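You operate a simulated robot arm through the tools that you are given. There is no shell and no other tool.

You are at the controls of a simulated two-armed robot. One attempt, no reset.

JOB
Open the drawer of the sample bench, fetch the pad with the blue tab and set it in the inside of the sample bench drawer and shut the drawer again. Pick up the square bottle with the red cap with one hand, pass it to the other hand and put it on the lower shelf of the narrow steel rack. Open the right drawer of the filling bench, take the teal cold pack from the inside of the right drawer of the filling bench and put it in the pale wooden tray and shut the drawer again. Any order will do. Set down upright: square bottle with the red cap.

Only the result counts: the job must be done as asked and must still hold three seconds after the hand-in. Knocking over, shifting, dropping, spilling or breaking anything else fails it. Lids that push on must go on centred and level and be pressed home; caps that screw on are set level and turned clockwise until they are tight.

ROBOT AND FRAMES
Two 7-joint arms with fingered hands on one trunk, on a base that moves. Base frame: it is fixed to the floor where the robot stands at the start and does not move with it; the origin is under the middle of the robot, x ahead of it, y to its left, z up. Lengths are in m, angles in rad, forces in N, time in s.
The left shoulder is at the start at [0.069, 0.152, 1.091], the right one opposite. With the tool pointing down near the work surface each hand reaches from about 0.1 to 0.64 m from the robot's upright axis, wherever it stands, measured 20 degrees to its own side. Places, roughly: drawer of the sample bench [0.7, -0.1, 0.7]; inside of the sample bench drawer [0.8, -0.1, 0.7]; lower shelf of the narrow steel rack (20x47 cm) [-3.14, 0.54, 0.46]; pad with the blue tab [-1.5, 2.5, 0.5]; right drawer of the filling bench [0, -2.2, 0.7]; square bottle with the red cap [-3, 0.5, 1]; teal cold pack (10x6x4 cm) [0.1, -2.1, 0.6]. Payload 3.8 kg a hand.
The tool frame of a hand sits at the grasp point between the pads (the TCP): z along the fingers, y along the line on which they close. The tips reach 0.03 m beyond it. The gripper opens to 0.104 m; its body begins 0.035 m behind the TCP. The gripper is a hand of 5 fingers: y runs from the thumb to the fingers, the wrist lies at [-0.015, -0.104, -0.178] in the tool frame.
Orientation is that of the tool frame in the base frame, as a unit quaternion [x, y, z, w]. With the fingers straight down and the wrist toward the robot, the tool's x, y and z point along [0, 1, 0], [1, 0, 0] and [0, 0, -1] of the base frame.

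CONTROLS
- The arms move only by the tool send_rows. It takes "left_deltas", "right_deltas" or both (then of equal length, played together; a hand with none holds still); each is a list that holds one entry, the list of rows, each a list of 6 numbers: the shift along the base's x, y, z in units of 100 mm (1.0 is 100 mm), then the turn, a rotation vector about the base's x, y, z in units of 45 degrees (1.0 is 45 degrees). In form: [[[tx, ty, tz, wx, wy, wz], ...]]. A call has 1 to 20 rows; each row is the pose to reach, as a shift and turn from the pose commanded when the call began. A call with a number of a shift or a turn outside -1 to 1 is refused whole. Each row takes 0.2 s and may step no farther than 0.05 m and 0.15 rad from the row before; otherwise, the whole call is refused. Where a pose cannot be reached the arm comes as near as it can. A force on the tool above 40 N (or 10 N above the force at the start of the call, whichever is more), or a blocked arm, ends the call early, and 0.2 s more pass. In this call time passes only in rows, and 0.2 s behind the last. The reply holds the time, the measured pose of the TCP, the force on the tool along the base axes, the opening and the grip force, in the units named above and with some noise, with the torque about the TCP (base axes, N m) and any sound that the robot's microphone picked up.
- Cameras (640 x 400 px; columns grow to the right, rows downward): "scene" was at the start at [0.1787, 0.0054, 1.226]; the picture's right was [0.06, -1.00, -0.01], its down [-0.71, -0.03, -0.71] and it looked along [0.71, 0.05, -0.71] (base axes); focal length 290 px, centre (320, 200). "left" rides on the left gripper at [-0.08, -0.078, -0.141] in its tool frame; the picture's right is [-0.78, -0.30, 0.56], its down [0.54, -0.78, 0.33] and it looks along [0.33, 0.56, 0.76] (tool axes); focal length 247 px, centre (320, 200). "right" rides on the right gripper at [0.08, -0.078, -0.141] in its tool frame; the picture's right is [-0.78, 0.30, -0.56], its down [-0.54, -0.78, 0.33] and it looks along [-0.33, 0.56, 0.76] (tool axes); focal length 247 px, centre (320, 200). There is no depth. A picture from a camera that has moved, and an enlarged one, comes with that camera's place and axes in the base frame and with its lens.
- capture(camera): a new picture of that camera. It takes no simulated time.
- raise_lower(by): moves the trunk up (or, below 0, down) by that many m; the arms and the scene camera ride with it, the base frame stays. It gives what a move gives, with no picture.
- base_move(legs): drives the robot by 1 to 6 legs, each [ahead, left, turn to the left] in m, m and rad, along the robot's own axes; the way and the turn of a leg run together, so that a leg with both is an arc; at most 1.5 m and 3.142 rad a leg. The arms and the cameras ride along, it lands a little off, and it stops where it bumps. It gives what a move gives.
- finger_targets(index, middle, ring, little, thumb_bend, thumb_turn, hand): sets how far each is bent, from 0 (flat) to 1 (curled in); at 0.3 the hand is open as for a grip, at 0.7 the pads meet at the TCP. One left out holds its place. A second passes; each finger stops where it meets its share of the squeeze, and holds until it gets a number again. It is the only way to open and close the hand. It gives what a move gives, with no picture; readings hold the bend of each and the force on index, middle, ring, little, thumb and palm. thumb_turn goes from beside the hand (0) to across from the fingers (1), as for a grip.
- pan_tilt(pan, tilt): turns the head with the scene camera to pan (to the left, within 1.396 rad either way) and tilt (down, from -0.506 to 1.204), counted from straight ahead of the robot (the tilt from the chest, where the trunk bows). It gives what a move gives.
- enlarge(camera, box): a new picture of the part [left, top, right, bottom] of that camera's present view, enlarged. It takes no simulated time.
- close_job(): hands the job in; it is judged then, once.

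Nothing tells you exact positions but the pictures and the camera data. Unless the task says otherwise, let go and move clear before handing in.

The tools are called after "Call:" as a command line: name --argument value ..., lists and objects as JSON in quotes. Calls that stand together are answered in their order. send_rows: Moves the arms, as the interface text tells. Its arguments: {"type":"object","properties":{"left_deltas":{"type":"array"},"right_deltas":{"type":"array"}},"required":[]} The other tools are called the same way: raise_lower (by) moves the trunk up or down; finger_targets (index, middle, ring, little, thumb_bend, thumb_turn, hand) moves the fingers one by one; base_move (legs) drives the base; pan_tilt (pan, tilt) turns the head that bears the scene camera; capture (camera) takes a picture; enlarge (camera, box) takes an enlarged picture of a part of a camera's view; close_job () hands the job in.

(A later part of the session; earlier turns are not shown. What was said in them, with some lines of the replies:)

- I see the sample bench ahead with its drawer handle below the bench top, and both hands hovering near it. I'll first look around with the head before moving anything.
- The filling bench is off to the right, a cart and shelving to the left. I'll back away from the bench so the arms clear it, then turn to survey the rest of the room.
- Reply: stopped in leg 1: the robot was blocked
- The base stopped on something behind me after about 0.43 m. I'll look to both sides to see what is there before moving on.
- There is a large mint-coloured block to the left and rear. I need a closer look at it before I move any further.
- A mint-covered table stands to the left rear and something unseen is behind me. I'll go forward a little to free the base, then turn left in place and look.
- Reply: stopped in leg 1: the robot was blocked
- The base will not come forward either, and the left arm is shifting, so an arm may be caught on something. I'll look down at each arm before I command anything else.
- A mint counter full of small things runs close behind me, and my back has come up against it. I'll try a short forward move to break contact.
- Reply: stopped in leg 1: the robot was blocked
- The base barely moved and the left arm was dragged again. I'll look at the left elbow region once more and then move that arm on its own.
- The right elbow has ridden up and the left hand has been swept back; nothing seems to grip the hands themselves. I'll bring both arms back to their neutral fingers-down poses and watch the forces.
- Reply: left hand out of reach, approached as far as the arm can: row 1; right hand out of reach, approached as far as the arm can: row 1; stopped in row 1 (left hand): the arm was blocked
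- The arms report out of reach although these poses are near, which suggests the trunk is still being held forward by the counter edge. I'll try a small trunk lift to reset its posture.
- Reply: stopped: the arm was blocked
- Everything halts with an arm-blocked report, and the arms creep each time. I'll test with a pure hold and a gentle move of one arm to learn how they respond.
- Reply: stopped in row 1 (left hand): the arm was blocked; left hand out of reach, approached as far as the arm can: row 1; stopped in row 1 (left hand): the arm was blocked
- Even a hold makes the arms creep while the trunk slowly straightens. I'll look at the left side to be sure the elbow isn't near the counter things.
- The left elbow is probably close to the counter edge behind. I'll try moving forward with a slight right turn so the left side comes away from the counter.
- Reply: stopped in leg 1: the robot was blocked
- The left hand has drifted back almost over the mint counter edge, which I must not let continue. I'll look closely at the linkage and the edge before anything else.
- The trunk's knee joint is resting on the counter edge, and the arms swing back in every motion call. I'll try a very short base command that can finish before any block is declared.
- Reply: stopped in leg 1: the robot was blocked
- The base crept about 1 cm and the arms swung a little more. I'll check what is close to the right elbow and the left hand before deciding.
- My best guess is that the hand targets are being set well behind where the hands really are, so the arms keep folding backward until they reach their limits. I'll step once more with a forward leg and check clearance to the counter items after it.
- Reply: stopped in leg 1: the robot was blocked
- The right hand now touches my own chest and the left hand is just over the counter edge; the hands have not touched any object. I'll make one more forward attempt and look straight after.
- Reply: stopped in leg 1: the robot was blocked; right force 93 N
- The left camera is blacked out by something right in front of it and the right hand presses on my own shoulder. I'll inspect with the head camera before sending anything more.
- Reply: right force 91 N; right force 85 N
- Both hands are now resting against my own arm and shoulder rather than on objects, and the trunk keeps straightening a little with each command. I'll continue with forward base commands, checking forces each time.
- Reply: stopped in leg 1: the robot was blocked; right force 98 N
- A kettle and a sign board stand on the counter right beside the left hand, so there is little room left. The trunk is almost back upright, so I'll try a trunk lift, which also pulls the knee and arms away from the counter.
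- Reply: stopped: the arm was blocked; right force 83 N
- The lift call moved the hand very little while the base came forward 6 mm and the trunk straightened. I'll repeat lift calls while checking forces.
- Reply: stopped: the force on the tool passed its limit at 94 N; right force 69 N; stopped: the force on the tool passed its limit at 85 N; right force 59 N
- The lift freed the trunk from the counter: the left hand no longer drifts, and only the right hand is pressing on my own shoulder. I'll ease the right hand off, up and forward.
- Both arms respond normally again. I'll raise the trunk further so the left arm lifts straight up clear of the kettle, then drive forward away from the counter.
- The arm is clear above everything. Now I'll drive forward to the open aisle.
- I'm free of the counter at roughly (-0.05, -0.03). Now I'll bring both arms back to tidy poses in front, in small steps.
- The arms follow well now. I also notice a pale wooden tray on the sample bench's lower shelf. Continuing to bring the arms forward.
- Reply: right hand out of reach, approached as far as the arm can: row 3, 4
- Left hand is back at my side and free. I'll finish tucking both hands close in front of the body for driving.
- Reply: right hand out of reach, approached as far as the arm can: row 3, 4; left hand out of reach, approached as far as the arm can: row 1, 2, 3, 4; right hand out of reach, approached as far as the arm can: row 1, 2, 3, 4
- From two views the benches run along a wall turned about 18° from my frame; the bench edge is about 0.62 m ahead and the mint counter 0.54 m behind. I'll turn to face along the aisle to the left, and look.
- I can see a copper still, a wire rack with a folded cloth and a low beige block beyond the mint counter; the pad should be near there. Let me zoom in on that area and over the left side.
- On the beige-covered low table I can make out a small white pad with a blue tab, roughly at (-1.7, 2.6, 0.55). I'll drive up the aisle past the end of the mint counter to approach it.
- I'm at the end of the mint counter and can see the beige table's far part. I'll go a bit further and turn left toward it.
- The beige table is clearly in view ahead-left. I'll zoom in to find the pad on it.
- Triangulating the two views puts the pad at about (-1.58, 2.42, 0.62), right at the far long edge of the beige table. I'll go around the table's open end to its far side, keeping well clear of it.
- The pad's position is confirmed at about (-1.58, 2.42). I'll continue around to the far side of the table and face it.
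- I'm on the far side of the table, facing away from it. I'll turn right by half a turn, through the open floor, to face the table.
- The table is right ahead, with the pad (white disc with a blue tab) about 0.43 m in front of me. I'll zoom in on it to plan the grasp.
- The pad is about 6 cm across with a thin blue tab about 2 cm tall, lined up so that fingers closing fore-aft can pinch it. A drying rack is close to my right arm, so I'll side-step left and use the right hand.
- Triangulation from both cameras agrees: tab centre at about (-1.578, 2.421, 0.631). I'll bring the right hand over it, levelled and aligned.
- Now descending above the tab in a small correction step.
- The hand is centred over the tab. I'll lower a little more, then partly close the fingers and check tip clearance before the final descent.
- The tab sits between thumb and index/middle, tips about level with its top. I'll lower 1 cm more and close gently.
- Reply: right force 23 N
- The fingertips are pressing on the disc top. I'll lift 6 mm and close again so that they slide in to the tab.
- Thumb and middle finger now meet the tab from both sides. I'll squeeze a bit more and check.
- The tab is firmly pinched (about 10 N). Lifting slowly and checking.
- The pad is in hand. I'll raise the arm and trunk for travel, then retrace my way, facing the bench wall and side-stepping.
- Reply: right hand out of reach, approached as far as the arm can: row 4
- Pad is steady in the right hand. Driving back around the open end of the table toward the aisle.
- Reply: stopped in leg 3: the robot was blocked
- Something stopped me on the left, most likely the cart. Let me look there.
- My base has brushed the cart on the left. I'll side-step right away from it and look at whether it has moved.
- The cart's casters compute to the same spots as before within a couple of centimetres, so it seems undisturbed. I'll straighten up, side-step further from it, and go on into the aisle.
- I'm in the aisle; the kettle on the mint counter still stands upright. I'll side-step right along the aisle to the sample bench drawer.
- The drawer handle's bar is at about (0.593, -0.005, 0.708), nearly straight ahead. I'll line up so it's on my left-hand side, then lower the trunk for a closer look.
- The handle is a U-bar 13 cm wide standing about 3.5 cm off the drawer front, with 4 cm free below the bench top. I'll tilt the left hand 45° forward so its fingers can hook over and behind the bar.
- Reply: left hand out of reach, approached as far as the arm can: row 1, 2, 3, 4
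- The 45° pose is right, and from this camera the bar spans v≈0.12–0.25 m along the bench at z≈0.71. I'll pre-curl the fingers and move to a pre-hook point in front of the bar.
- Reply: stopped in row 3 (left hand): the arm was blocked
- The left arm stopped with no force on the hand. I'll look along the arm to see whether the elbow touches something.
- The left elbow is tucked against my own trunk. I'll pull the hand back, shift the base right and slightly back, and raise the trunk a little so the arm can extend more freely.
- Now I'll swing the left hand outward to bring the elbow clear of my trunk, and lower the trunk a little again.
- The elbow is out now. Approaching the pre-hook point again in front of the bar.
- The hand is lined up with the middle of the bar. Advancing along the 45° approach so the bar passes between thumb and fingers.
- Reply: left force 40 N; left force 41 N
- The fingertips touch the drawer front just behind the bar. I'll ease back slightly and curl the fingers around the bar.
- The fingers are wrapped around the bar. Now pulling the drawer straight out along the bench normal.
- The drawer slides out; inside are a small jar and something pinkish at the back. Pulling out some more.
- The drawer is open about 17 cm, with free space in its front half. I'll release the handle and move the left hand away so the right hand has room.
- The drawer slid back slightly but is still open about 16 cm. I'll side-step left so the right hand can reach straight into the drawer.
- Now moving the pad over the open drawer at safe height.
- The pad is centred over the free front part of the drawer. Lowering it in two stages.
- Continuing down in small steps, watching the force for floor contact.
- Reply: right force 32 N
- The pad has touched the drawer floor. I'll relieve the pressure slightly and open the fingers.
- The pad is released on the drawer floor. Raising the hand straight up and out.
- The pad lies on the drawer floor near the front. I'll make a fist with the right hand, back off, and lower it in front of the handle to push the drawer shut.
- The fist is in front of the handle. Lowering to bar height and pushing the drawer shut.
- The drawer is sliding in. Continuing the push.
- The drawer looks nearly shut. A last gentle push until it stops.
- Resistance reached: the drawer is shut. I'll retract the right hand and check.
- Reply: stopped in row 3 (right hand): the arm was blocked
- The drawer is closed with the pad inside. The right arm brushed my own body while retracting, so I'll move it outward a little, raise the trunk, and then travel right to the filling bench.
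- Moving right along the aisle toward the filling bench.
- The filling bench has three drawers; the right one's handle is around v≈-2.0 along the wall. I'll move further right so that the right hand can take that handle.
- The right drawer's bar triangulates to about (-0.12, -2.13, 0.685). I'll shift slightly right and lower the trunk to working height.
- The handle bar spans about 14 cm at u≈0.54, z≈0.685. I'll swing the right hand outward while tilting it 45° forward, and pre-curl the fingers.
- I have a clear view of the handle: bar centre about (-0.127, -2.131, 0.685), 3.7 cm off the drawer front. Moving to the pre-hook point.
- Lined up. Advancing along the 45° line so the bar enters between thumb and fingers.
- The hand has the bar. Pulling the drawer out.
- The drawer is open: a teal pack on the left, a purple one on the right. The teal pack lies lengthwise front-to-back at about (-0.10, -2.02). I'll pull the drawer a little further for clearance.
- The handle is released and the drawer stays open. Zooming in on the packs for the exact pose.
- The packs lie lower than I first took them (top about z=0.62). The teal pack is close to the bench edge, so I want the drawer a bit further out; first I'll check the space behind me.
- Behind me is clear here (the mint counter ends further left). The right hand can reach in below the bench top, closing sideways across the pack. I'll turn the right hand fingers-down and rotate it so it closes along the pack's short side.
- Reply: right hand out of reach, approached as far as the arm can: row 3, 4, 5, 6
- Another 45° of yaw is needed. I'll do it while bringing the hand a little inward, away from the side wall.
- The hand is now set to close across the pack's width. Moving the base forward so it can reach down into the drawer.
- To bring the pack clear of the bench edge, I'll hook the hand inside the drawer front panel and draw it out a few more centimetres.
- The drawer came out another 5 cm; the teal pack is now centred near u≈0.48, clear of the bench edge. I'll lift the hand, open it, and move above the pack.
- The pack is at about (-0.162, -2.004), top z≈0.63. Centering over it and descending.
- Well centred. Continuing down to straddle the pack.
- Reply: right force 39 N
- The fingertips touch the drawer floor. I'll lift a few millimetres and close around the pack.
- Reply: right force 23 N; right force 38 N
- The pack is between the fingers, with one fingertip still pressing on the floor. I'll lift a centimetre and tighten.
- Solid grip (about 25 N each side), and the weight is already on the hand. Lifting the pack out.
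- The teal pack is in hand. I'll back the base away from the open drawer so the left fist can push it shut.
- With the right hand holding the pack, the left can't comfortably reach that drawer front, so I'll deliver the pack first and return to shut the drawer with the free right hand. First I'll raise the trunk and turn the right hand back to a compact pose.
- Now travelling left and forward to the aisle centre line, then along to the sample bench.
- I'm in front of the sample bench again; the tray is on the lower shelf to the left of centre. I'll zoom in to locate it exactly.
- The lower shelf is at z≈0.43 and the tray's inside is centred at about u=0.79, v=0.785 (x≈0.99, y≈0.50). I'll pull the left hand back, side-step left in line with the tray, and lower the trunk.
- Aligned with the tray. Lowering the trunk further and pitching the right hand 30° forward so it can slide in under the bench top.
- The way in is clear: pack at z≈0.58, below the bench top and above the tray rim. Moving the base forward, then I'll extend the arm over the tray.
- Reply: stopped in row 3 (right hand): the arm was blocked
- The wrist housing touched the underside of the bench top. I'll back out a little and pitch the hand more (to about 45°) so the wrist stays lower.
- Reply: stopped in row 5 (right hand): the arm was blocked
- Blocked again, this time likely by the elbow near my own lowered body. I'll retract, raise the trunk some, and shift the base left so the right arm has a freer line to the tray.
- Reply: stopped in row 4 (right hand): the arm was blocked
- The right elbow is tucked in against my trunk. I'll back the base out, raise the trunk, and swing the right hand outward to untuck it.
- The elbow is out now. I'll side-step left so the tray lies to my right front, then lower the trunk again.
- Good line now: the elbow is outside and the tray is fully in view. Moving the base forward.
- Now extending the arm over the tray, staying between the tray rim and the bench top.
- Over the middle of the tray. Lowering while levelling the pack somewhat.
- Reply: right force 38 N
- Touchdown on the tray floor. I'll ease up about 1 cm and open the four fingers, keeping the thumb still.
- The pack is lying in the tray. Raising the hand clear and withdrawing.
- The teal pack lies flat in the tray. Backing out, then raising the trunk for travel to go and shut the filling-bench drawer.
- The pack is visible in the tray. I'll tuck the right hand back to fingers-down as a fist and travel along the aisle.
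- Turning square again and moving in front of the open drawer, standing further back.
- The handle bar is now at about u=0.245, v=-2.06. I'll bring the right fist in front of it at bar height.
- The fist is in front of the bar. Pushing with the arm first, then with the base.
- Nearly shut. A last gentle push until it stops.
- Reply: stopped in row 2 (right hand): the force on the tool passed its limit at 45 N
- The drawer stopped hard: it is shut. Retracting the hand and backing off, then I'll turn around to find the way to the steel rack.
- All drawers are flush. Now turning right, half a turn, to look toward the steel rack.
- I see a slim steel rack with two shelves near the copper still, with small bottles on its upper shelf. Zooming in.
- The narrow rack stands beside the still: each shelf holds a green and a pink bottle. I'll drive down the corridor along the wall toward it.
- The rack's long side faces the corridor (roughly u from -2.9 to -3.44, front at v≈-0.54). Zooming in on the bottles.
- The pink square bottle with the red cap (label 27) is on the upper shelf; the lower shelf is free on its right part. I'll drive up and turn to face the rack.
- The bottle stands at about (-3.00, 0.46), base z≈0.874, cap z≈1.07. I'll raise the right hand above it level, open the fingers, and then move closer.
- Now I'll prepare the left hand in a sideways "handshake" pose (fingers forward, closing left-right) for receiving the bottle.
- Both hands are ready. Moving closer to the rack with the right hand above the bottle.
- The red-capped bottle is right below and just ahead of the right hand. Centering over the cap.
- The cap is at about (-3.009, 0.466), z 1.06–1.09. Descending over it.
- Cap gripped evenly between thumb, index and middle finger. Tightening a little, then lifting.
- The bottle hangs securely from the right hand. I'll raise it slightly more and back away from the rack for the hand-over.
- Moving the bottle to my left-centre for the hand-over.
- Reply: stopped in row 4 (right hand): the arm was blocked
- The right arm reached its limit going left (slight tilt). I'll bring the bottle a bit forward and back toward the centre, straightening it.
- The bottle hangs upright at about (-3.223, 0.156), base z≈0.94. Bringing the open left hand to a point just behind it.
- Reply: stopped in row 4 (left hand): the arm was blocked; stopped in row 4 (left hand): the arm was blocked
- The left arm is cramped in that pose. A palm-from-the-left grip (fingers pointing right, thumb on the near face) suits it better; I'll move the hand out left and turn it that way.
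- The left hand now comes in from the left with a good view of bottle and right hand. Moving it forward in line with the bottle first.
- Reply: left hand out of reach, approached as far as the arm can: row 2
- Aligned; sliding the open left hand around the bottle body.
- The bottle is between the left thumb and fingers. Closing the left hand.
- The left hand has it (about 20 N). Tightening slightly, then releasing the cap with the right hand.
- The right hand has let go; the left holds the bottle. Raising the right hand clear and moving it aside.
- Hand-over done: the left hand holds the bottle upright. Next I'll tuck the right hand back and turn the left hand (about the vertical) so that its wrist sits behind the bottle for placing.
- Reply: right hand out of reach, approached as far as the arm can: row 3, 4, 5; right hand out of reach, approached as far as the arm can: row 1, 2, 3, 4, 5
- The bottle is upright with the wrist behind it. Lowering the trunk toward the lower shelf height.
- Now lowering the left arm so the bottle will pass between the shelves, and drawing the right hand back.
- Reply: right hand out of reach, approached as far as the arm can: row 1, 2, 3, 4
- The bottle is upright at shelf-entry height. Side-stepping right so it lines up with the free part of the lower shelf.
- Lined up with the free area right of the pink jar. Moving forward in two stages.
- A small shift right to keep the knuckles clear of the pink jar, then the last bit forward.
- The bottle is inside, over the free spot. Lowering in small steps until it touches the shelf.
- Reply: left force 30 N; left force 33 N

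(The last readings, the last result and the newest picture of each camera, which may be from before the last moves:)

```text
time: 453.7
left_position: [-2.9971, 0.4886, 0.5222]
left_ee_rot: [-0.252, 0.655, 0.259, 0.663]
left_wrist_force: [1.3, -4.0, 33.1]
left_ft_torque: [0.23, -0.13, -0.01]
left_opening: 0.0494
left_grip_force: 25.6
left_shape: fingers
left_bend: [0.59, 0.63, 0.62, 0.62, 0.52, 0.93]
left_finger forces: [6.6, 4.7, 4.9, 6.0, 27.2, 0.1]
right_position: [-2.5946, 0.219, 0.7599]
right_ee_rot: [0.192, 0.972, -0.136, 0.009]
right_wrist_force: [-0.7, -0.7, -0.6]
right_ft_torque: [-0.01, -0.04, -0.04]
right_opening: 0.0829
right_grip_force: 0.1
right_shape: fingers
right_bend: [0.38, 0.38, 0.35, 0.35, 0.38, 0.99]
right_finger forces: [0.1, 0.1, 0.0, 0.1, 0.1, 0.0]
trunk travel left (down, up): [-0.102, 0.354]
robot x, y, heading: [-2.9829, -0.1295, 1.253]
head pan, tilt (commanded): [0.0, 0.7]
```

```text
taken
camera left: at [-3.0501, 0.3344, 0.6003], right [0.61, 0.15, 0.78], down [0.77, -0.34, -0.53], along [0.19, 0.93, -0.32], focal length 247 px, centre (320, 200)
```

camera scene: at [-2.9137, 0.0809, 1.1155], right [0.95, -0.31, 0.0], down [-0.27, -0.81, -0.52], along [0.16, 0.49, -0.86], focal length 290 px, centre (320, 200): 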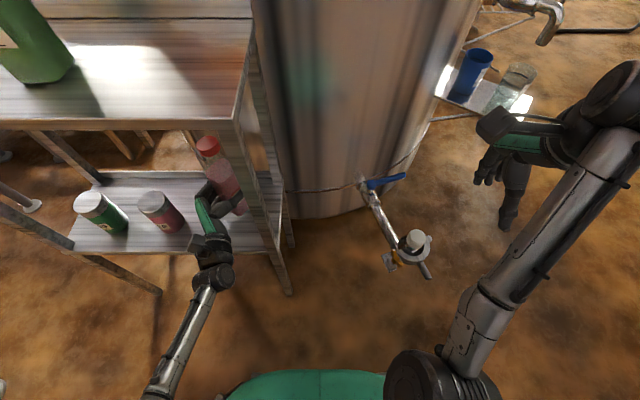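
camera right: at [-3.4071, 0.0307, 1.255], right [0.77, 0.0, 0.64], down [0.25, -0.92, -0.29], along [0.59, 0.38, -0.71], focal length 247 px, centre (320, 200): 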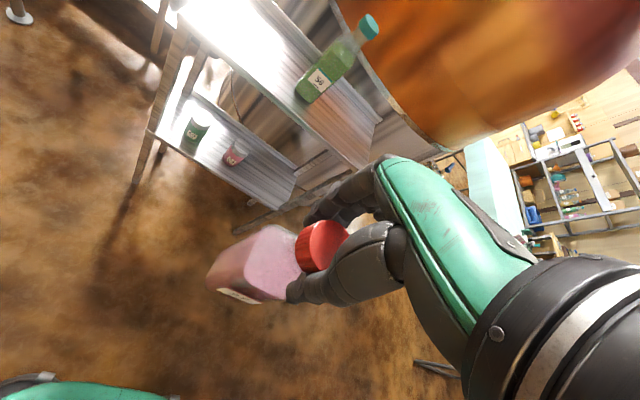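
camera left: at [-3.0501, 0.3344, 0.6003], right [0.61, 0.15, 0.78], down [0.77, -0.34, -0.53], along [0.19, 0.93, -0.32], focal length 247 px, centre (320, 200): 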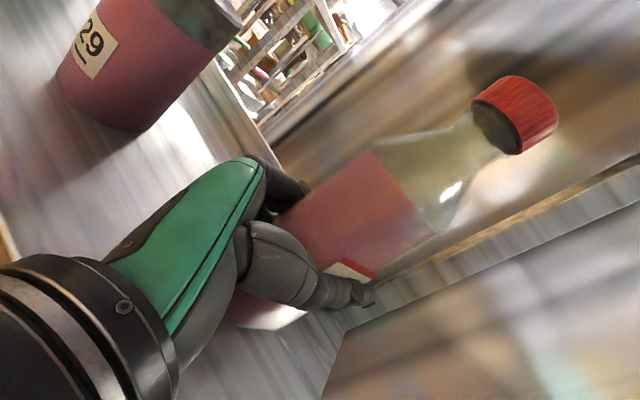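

The bottle stands on the shelf. Relieving the pressure slightly and opening the left hand just enough.

Call:
send_rows --left_deltas '[[[0, 0, 0.03, 0, 0, 0], [0, 0, 0.05, 0, 0, 0]]]'

Call:
finger_targets --hand "left" --index 0.5 --middle 0.5 --ring 0.5 --little 0.5 --thumb_bend 0.45

Call:
capture --camera "left"

Call:
enlarge --camera "scene" --box '[130, 110, 310, 280]'

```text
time: 454.3
left_position: [-2.9972, 0.4864, 0.5229]
left_ee_rot: [-0.254, 0.658, 0.255, 0.661]
left_wrist_force: [2.4, 1.2, 20.5]
left_ft_torque: [0.43, -0.11, -0.01]
left_opening: 0.0497
left_grip_force: 26.5
left_shape: fingers
left_bend: [0.59, 0.63, 0.62, 0.62, 0.52, 0.94]
left_finger forces: [7.3, 5.9, 6.3, 7.0, 26.3, 0.0]
right_position: [-2.5926, 0.2186, 0.7591]
right_ee_rot: [0.192, 0.972, -0.137, 0.009]
right_wrist_force: [-0.4, 0.1, 0.6]
right_ft_torque: [0.05, 0.0, 0.01]
right_opening: 0.0826
right_grip_force: 0.1
right_shape: fingers
right_bend: [0.38, 0.38, 0.35, 0.35, 0.38, 0.99]
right_finger forces: [0.0, 0.0, 0.0, 0.1, 0.1, 0.0]
trunk travel left (down, up): [-0.102, 0.354]
robot x, y, heading: [-2.9837, -0.1288, 1.251]
head pan, tilt (commanded): [0.0, 0.7]
```

```text
time: 455.3
left_position: [-2.9988, 0.4877, 0.5207]
left_ee_rot: [-0.255, 0.659, 0.254, 0.66]
left_wrist_force: [0.3, 0.3, -0.6]
left_ft_torque: [-0.04, -0.03, -0.03]
left_opening: 0.0606
left_grip_force: 1.3
left_shape: fingers
left_bend: [0.5, 0.5, 0.5, 0.5, 0.44, 1.0]
left_finger forces: [1.0, 0.0, 0.1, 0.1, 1.5, 0.1]
right_position: [-2.594, 0.2204, 0.7593]
right_ee_rot: [0.192, 0.972, -0.138, 0.009]
right_wrist_force: [-0.2, -0.2, -0.5]
right_ft_torque: [-0.02, 0.02, 0.03]
right_opening: 0.0831
right_grip_force: 0.0
right_shape: fingers
right_bend: [0.38, 0.38, 0.35, 0.35, 0.38, 0.99]
right_finger forces: [0.1, 0.0, 0.0, 0.0, 0.0, 0.1]
trunk travel left (down, up): [-0.102, 0.354]
robot x, y, heading: [-2.984, -0.1294, 1.254]
head pan, tilt (commanded): [0.0, 0.7]
```

```text
taken
camera left: at [-3.0511, 0.3356, 0.6009], right [0.61, 0.16, 0.78], down [0.77, -0.35, -0.53], along [0.19, 0.92, -0.34], focal length 247 px, centre (320, 200)
```

left: 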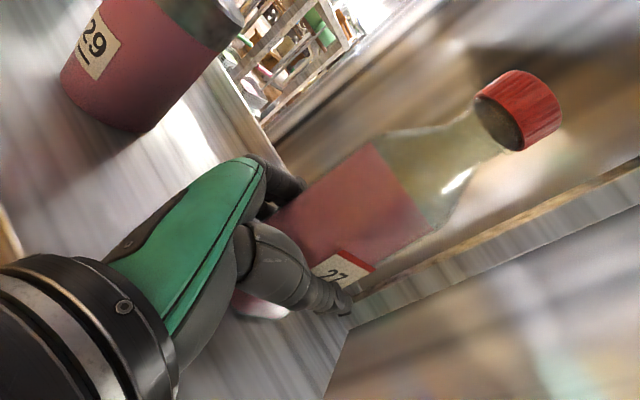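

```text
2.35 times, centred on (220, 195) of scene
camera zoom: at [-2.9141, 0.0793, 1.1158], right [0.95, -0.31, 0.0], down [-0.27, -0.81, -0.52], along [0.16, 0.49, -0.86], focal length 682 px, centre (555, 212)
```

zoom: 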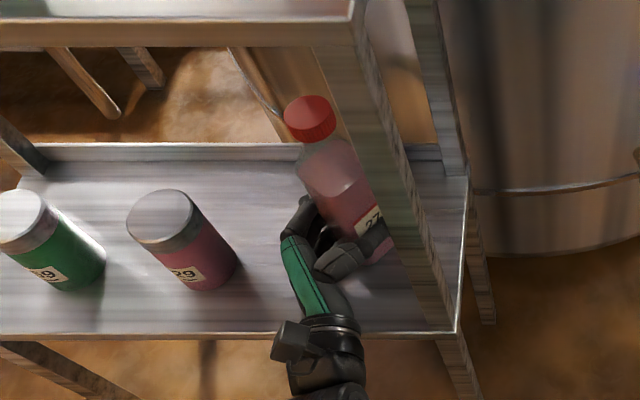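

The bottle stands on its own. Opening a bit more before withdrawing along the finger direction.

Call:
finger_targets --hand "left" --index 0.42 --middle 0.42 --ring 0.42 --little 0.42 --thumb_bend 0.36

Call:
capture --camera "left"

Call:
enlarge --camera "scene" --box '[130, 110, 310, 280]'

```text
time: 456.3
left_position: [-2.9987, 0.4876, 0.5211]
left_ee_rot: [-0.256, 0.659, 0.254, 0.66]
left_wrist_force: [-0.4, 0.7, -0.5]
left_ft_torque: [0.01, 0.02, 0.0]
left_opening: 0.0802
left_grip_force: 0.0
left_shape: fingers
left_bend: [0.42, 0.42, 0.42, 0.42, 0.36, 1.0]
left_finger forces: [0.1, 0.0, 0.1, 0.1, 0.0, 0.0]
right_position: [-2.5933, 0.2207, 0.7592]
right_ee_rot: [0.191, 0.972, -0.137, 0.009]
right_wrist_force: [0.4, -0.1, -1.1]
right_ft_torque: [0.0, 0.02, 0.01]
right_opening: 0.0829
right_grip_force: 0.0
right_shape: fingers
right_bend: [0.38, 0.38, 0.35, 0.35, 0.38, 0.99]
right_finger forces: [0.0, 0.1, 0.1, 0.0, 0.0, 0.0]
trunk travel left (down, up): [-0.102, 0.354]
robot x, y, heading: [-2.9822, -0.1265, 1.257]
head pan, tilt (commanded): [0.0, 0.7]
```

```text
taken
camera left: at [-3.0508, 0.3356, 0.6013], right [0.61, 0.16, 0.78], down [0.77, -0.35, -0.53], along [0.19, 0.92, -0.33], focal length 247 px, centre (320, 200)
```

left: 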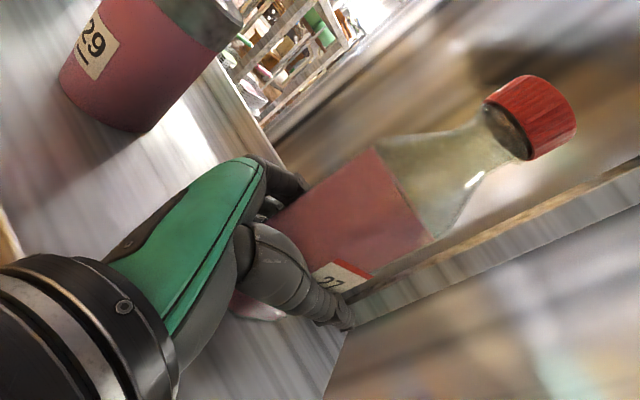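

```text
2.35 times, centred on (220, 195) of scene
camera zoom: at [-2.9141, 0.0791, 1.1159], right [0.95, -0.31, 0.0], down [-0.27, -0.81, -0.52], along [0.16, 0.49, -0.86], focal length 682 px, centre (555, 212)
```

zoom: 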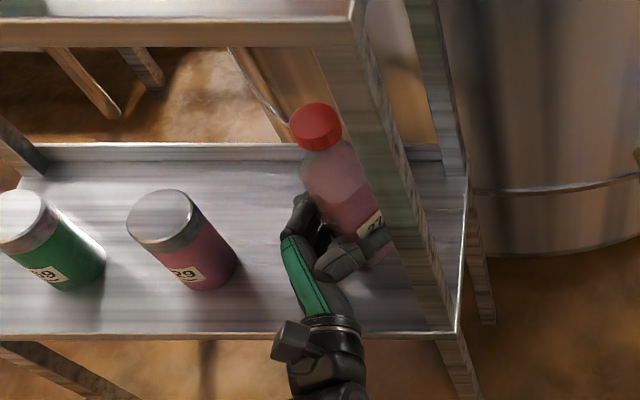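

Withdrawing straight back along the fingers.

Call:
send_rows --left_deltas '[[[-0.15, -0.135, 0, 0, 0, 0], [-0.3, -0.27, 0, 0, 0, 0], [-0.45, -0.405, 0, 0, 0, 0]]]'

Call:
capture --camera "left"

Call:
enlarge --camera "scene" --box '[130, 110, 310, 280]'

```text
time: 457.1
left_position: [-3.0431, 0.448, 0.5206]
left_ee_rot: [-0.256, 0.658, 0.255, 0.661]
left_wrist_force: [-0.2, -0.2, 0.9]
left_ft_torque: [-0.04, 0.04, -0.02]
left_opening: 0.0802
left_grip_force: 0.0
left_shape: fingers
left_bend: [0.42, 0.42, 0.42, 0.42, 0.36, 1.0]
left_finger forces: [0.1, 0.0, 0.0, 0.1, 0.0, 0.0]
right_position: [-2.5944, 0.2199, 0.7584]
right_ee_rot: [0.192, 0.972, -0.138, 0.009]
right_wrist_force: [-1.0, -0.8, -0.6]
right_ft_torque: [0.01, 0.02, 0.04]
right_opening: 0.0829
right_grip_force: 0.0
right_shape: fingers
right_bend: [0.38, 0.38, 0.35, 0.35, 0.38, 0.99]
right_finger forces: [0.0, 0.0, 0.0, 0.0, 0.0, 0.0]
trunk travel left (down, up): [-0.102, 0.354]
robot x, y, heading: [-2.9837, -0.1269, 1.256]
head pan, tilt (commanded): [0.0, 0.7]
```

```text
taken
camera left: at [-3.0968, 0.2952, 0.6016], right [0.61, 0.16, 0.78], down [0.77, -0.35, -0.53], along [0.19, 0.92, -0.33], focal length 247 px, centre (320, 200)
```

left: 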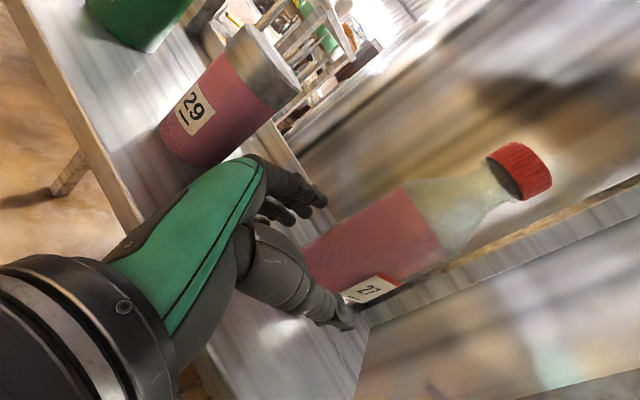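

```text
2.35 times, centred on (220, 195) of scene
camera zoom: at [-2.9143, 0.0788, 1.116], right [0.95, -0.31, 0.0], down [-0.27, -0.81, -0.52], along [0.16, 0.49, -0.86], focal length 682 px, centre (555, 212)
```

zoom: 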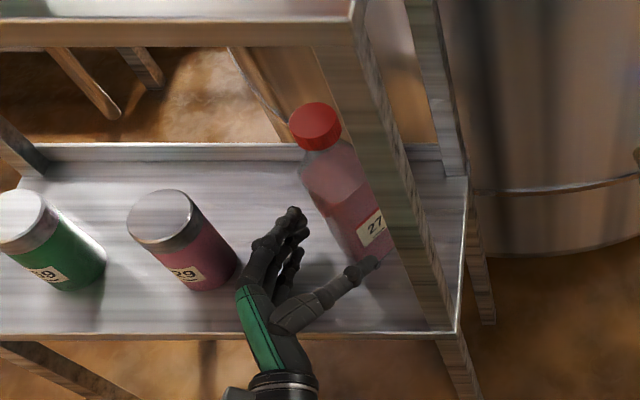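

The bottle stays upright. I'll now draw the hand straight back, keeping clear of the pink jar.

Call:
send_rows --left_deltas '[[[-0.08, -0.24, 0, 0, 0, 0], [-0.13, -0.5, 0, 0, 0, 0], [-0.18, -0.75, 0, 0, 0, 0], [-0.25, -1.0, 0, 0, 0, 0]]]'

Call:
capture --camera "left"

Call:
base_move --legs '[[-0.3, 0, 0]]'

Call:
capture --camera "scene"

Call:
enlarge --camera "scene" --box '[140, 60, 320, 200]'

```text
time: 458.1
left_position: [-3.0679, 0.3453, 0.5214]
left_ee_rot: [-0.255, 0.659, 0.255, 0.66]
left_wrist_force: [-0.2, 0.2, -0.1]
left_ft_torque: [0.01, 0.0, 0.01]
left_opening: 0.0801
left_grip_force: 0.0
left_shape: fingers
left_bend: [0.42, 0.42, 0.42, 0.42, 0.36, 1.0]
left_finger forces: [0.0, 0.0, 0.1, 0.0, 0.0, 0.0]
right_position: [-2.593, 0.2203, 0.759]
right_ee_rot: [0.192, 0.972, -0.138, 0.009]
right_wrist_force: [0.3, -0.2, 0.1]
right_ft_torque: [-0.01, 0.02, -0.02]
right_opening: 0.083
right_grip_force: 0.0
right_shape: fingers
right_bend: [0.38, 0.38, 0.35, 0.35, 0.38, 0.99]
right_finger forces: [0.0, 0.0, 0.0, 0.0, 0.0, 0.0]
trunk travel left (down, up): [-0.102, 0.354]
robot x, y, heading: [-2.9811, -0.1256, 1.256]
head pan, tilt (commanded): [0.0, 0.7]
```

```text
taken
camera left: at [-3.1209, 0.1934, 0.6017], right [0.61, 0.16, 0.78], down [0.77, -0.35, -0.53], along [0.19, 0.92, -0.33], focal length 247 px, centre (320, 200)
```

left: 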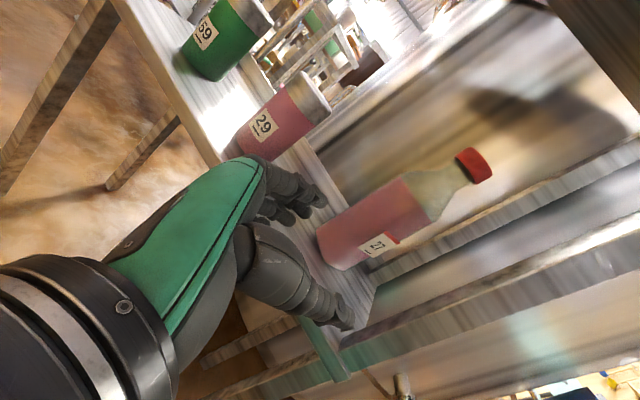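

```text
time: 460.1
left_position: [-3.1591, 0.0654, 0.5217]
left_ee_rot: [-0.255, 0.659, 0.255, 0.66]
left_wrist_force: [0.2, 0.0, -0.1]
left_ft_torque: [-0.02, 0.03, 0.01]
left_opening: 0.08
left_grip_force: 0.1
left_shape: fingers
left_bend: [0.42, 0.42, 0.42, 0.42, 0.36, 1.0]
left_finger forces: [0.1, 0.1, 0.0, 0.1, 0.0, 0.2]
right_position: [-2.6848, -0.0623, 0.7588]
right_ee_rot: [0.193, 0.972, -0.136, 0.009]
right_wrist_force: [-0.3, -0.1, 0.1]
right_ft_torque: [-0.02, -0.02, 0.01]
right_opening: 0.0828
right_grip_force: 0.1
right_shape: fingers
right_bend: [0.38, 0.38, 0.35, 0.35, 0.38, 0.99]
right_finger forces: [0.1, 0.0, 0.0, 0.0, 0.1, 0.0]
trunk travel left (down, up): [-0.102, 0.354]
robot x, y, heading: [-3.0762, -0.4108, 1.252]
head pan, tilt (commanded): [0.0, 0.7]
```

```text
taken
camera scene: at [-3.006, -0.2032, 1.1161], right [0.95, -0.31, 0.0], down [-0.27, -0.81, -0.52], along [0.16, 0.49, -0.86], focal length 290 px, centre (320, 200)
```

scene: 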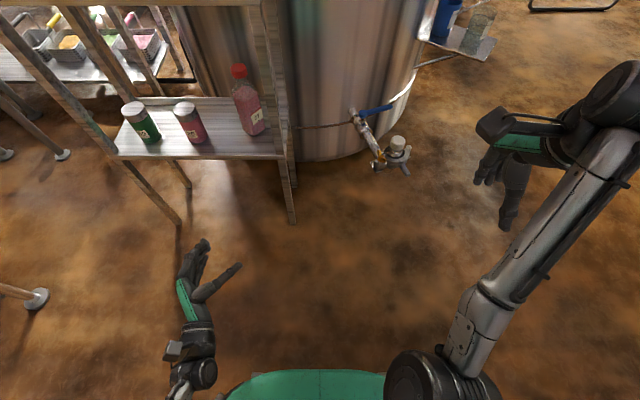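

```text
2.86 times, centred on (230, 130) of scene
camera zoom: at [-3.006, -0.2032, 1.1161], right [0.95, -0.31, 0.0], down [-0.27, -0.81, -0.52], along [0.16, 0.49, -0.86], focal length 828 px, centre (577, 400)
```

zoom: 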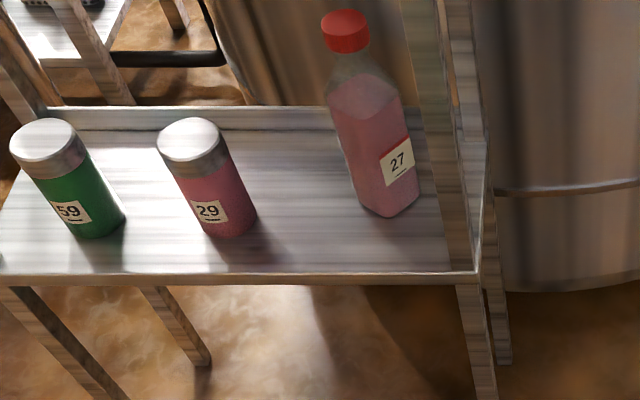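

The bottle stands upright on the lower shelf, both hands are free. Before handing in I want to double-check both drawers. I'll raise the trunk, turn, and drive back along the corridor.

Call:
raise_lower --by 0.28

Call:
base_move --legs '[[-0.12, 0, 0], [0, 0, -1.57], [0, -0.18, 0]]'

Call:
pan_tilt --pan 0.3 --tilt 0.4

Call:
capture --camera "scene"

```text
time: 463.0
left_position: [-3.1586, 0.0651, 0.8009]
left_ee_rot: [-0.255, 0.659, 0.254, 0.66]
left_wrist_force: [0.9, 0.3, 0.0]
left_ft_torque: [-0.03, 0.02, 0.03]
left_opening: 0.0799
left_grip_force: 0.1
left_shape: fingers
left_bend: [0.42, 0.42, 0.42, 0.42, 0.36, 1.0]
left_finger forces: [0.0, 0.0, 0.0, 0.0, 0.0, 0.0]
right_position: [-2.6844, -0.062, 1.0387]
right_ee_rot: [0.193, 0.971, -0.137, 0.007]
right_wrist_force: [0.2, -0.1, 1.3]
right_ft_torque: [0.01, 0.0, 0.0]
right_opening: 0.0828
right_grip_force: 0.0
right_shape: fingers
right_bend: [0.38, 0.38, 0.35, 0.35, 0.38, 0.99]
right_finger forces: [0.0, 0.0, 0.0, 0.0, 0.0, 0.0]
trunk travel left (down, up): [-0.382, 0.074]
robot x, y, heading: [-3.0747, -0.4103, 1.255]
head pan, tilt (commanded): [0.0, 0.7]
```

```text
time: 469.2
left_position: [-2.6961, -0.6218, 0.7994]
left_ee_rot: [0.296, 0.641, -0.298, 0.642]
left_wrist_force: [-0.3, 0.2, -0.2]
left_ft_torque: [0.0, 0.03, -0.03]
left_opening: 0.0799
left_grip_force: 0.1
left_shape: fingers
left_bend: [0.42, 0.42, 0.42, 0.42, 0.36, 1.0]
left_finger forces: [0.1, 0.0, 0.1, 0.0, 0.0, 0.0]
right_position: [-2.8371, -1.0921, 1.0397]
right_ee_rot: [0.832, 0.537, -0.102, -0.093]
right_wrist_force: [0.2, -0.2, -0.7]
right_ft_torque: [0.0, 0.0, 0.0]
right_opening: 0.0829
right_grip_force: 0.0
right_shape: fingers
right_bend: [0.38, 0.38, 0.35, 0.35, 0.38, 0.99]
right_finger forces: [0.0, 0.1, 0.0, 0.0, 0.0, 0.0]
trunk travel left (down, up): [-0.382, 0.074]
robot x, y, heading: [-3.1746, -0.6916, -0.349]
head pan, tilt (commanded): [0.0, 0.7]
```

```text
time: 470.0
left_position: [-2.6951, -0.624, 0.8014]
left_ee_rot: [0.297, 0.642, -0.298, 0.641]
left_wrist_force: [0.7, -1.0, 0.7]
left_ft_torque: [0.02, 0.04, 0.01]
left_opening: 0.0799
left_grip_force: 0.1
left_shape: fingers
left_bend: [0.42, 0.42, 0.42, 0.42, 0.36, 1.0]
left_finger forces: [0.0, 0.1, 0.0, 0.1, 0.0, 0.0]
right_position: [-2.8377, -1.095, 1.0382]
right_ee_rot: [0.832, 0.538, -0.101, -0.093]
right_wrist_force: [-1.0, -0.6, -0.2]
right_ft_torque: [0.0, 0.01, -0.04]
right_opening: 0.0831
right_grip_force: 0.1
right_shape: fingers
right_bend: [0.38, 0.38, 0.35, 0.35, 0.38, 0.99]
right_finger forces: [0.0, 0.1, 0.0, 0.1, 0.1, 0.1]
trunk travel left (down, up): [-0.382, 0.074]
robot x, y, heading: [-3.175, -0.6924, -0.344]
head pan, tilt (commanded): [0.3, 0.4]
```

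```text
taken
camera scene: at [-3.0739, -0.7015, 1.4809], right [-0.05, -1.0, -0.01], down [-0.4, 0.03, -0.91], along [0.91, -0.04, -0.4], focal length 290 px, centre (320, 200)
```

scene: 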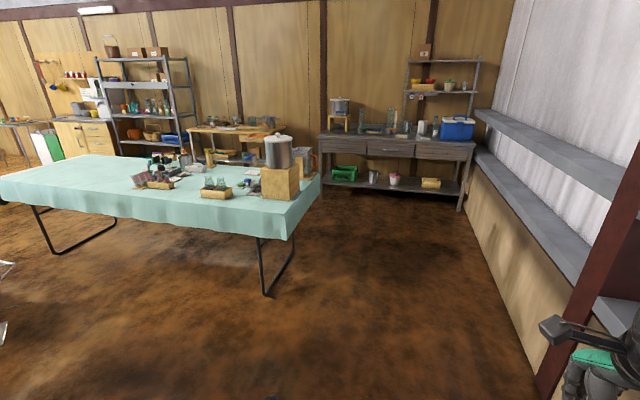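

From here I can see both benches. Zooming in on the filling-bench drawers and the sample-bench drawer.

Call:
enlarge --camera "scene" --box '[320, 125, 480, 215]'

Call:
enlarge --camera "scene" --box '[420, 135, 480, 175]'

Call:
enlarge --camera "scene" --box '[180, 110, 280, 180]'

```text
4.00 times, centred on (400, 170) of scene
camera zoom: at [-3.0739, -0.7015, 1.4809], right [-0.05, -1.0, -0.01], down [-0.4, 0.03, -0.91], along [0.91, -0.04, -0.4], focal length 1160 px, centre (0, 320)
```

zoom: 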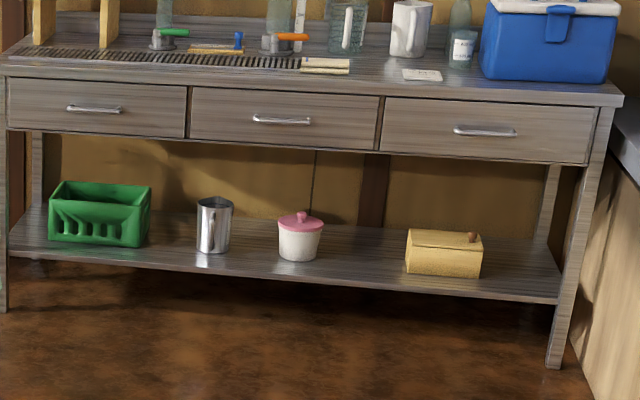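

```text
10.00 times, centred on (450, 155) of scene
camera zoom: at [-3.0739, -0.7015, 1.4809], right [-0.05, -1.0, -0.01], down [-0.4, 0.03, -0.91], along [0.91, -0.04, -0.4], focal length 2900 px, centre (-980, 650)
```

zoom: 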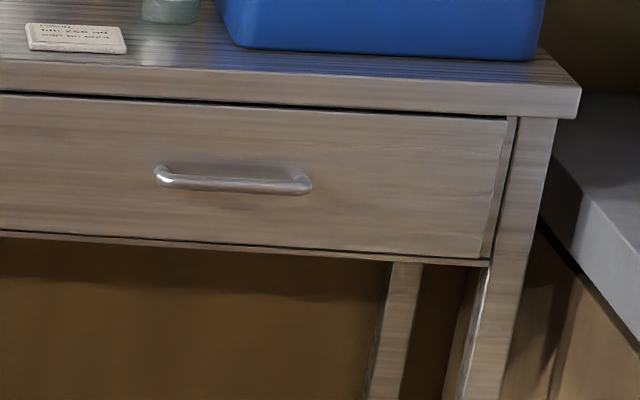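

```text
5.71 times, centred on (230, 145) of scene
camera zoom: at [-3.0739, -0.7015, 1.4809], right [-0.05, -1.0, -0.01], down [-0.4, 0.03, -0.91], along [0.91, -0.04, -0.4], focal length 1657 px, centre (834, 514)
```

zoom: 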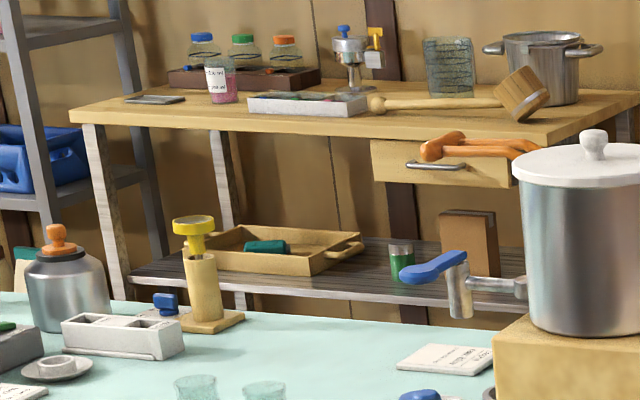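

Call:
enlarge --camera "scene" --box '[400, 140, 430, 170]'

Call:
enlarge --camera "scene" --box '[355, 135, 385, 165]'

Call:
enlarge --camera "scene" --box '[455, 140, 485, 170]'

```text
13.33 times, centred on (415, 155) of scene
camera zoom: at [-3.0739, -0.7015, 1.4809], right [-0.05, -1.0, -0.01], down [-0.4, 0.03, -0.91], along [0.91, -0.04, -0.4], focal length 3866 px, centre (-947, 800)
```

zoom: 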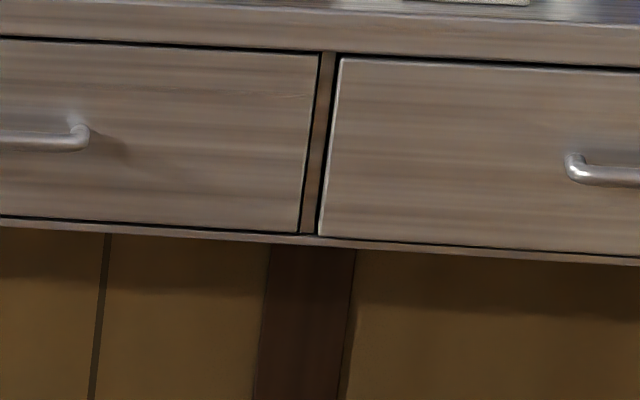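

```text
13.33 times, centred on (370, 150) of scene
camera zoom: at [-3.0739, -0.7015, 1.4809], right [-0.05, -1.0, -0.01], down [-0.4, 0.03, -0.91], along [0.91, -0.04, -0.4], focal length 3866 px, centre (-347, 867)
```

zoom: 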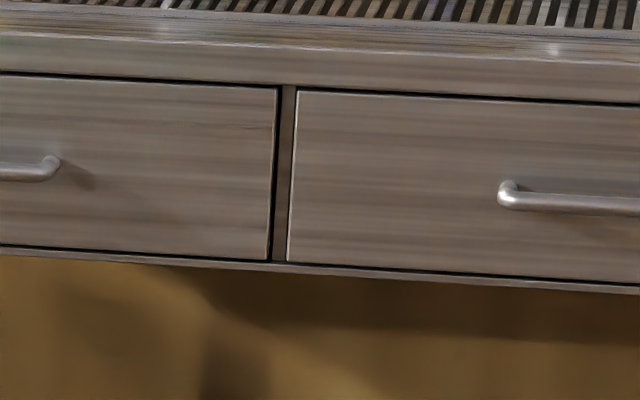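

```text
13.33 times, centred on (470, 155) of scene
camera zoom: at [-3.0739, -0.7015, 1.4809], right [-0.05, -1.0, -0.01], down [-0.4, 0.03, -0.91], along [0.91, -0.04, -0.4], focal length 3866 px, centre (-1680, 800)
```

zoom: 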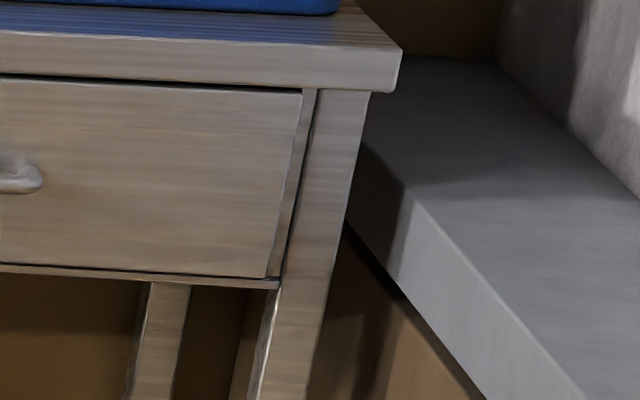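

Everything checks out: both benches' drawers are flush, the teal pack lies in the tray, the bottle stands upright on the lower shelf, and both hands are empty and clear. Handing in.

Call:
close_job

```text
The job is handed in.
```

I finished and handed in all three parts of the job. The hand-in only confirmed receipt, so I don't know the verdict yet.

- **Pad:** it is in the sample bench drawer and the drawer is shut. I pushed the drawer in with the fist and its handle is back at the measured closed position, to within a few millimetres.
- **Bottle:** the right hand lifted the square bottle with the red cap by its cap and passed it to the left hand. It now stands upright on the lower shelf of the narrow steel rack, to the right of the pink jar.
- **Cold pack:** the teal pack lies flat in the pale wooden tray on the sample bench's lower shelf. The filling bench's right drawer is shut; I pushed it to a hard stop and it looks level with the other two.

Three contacts along the way could count against it:

- **Mint counter:** early on I backed into it and lost control of the arms for a while. The left thumb pressed on something beside the kettle with up to about 4 N. The kettle's knob measures in the same place before and after, to within about 5 mm.
- **Cart:** my base bumped it. Its wheels measure within about 2 cm of where they were, which is as closely as I could measure them.
- **Sample bench top:** my wrist touched its underside while I was reaching into the tray. I saw nothing on the bench move.
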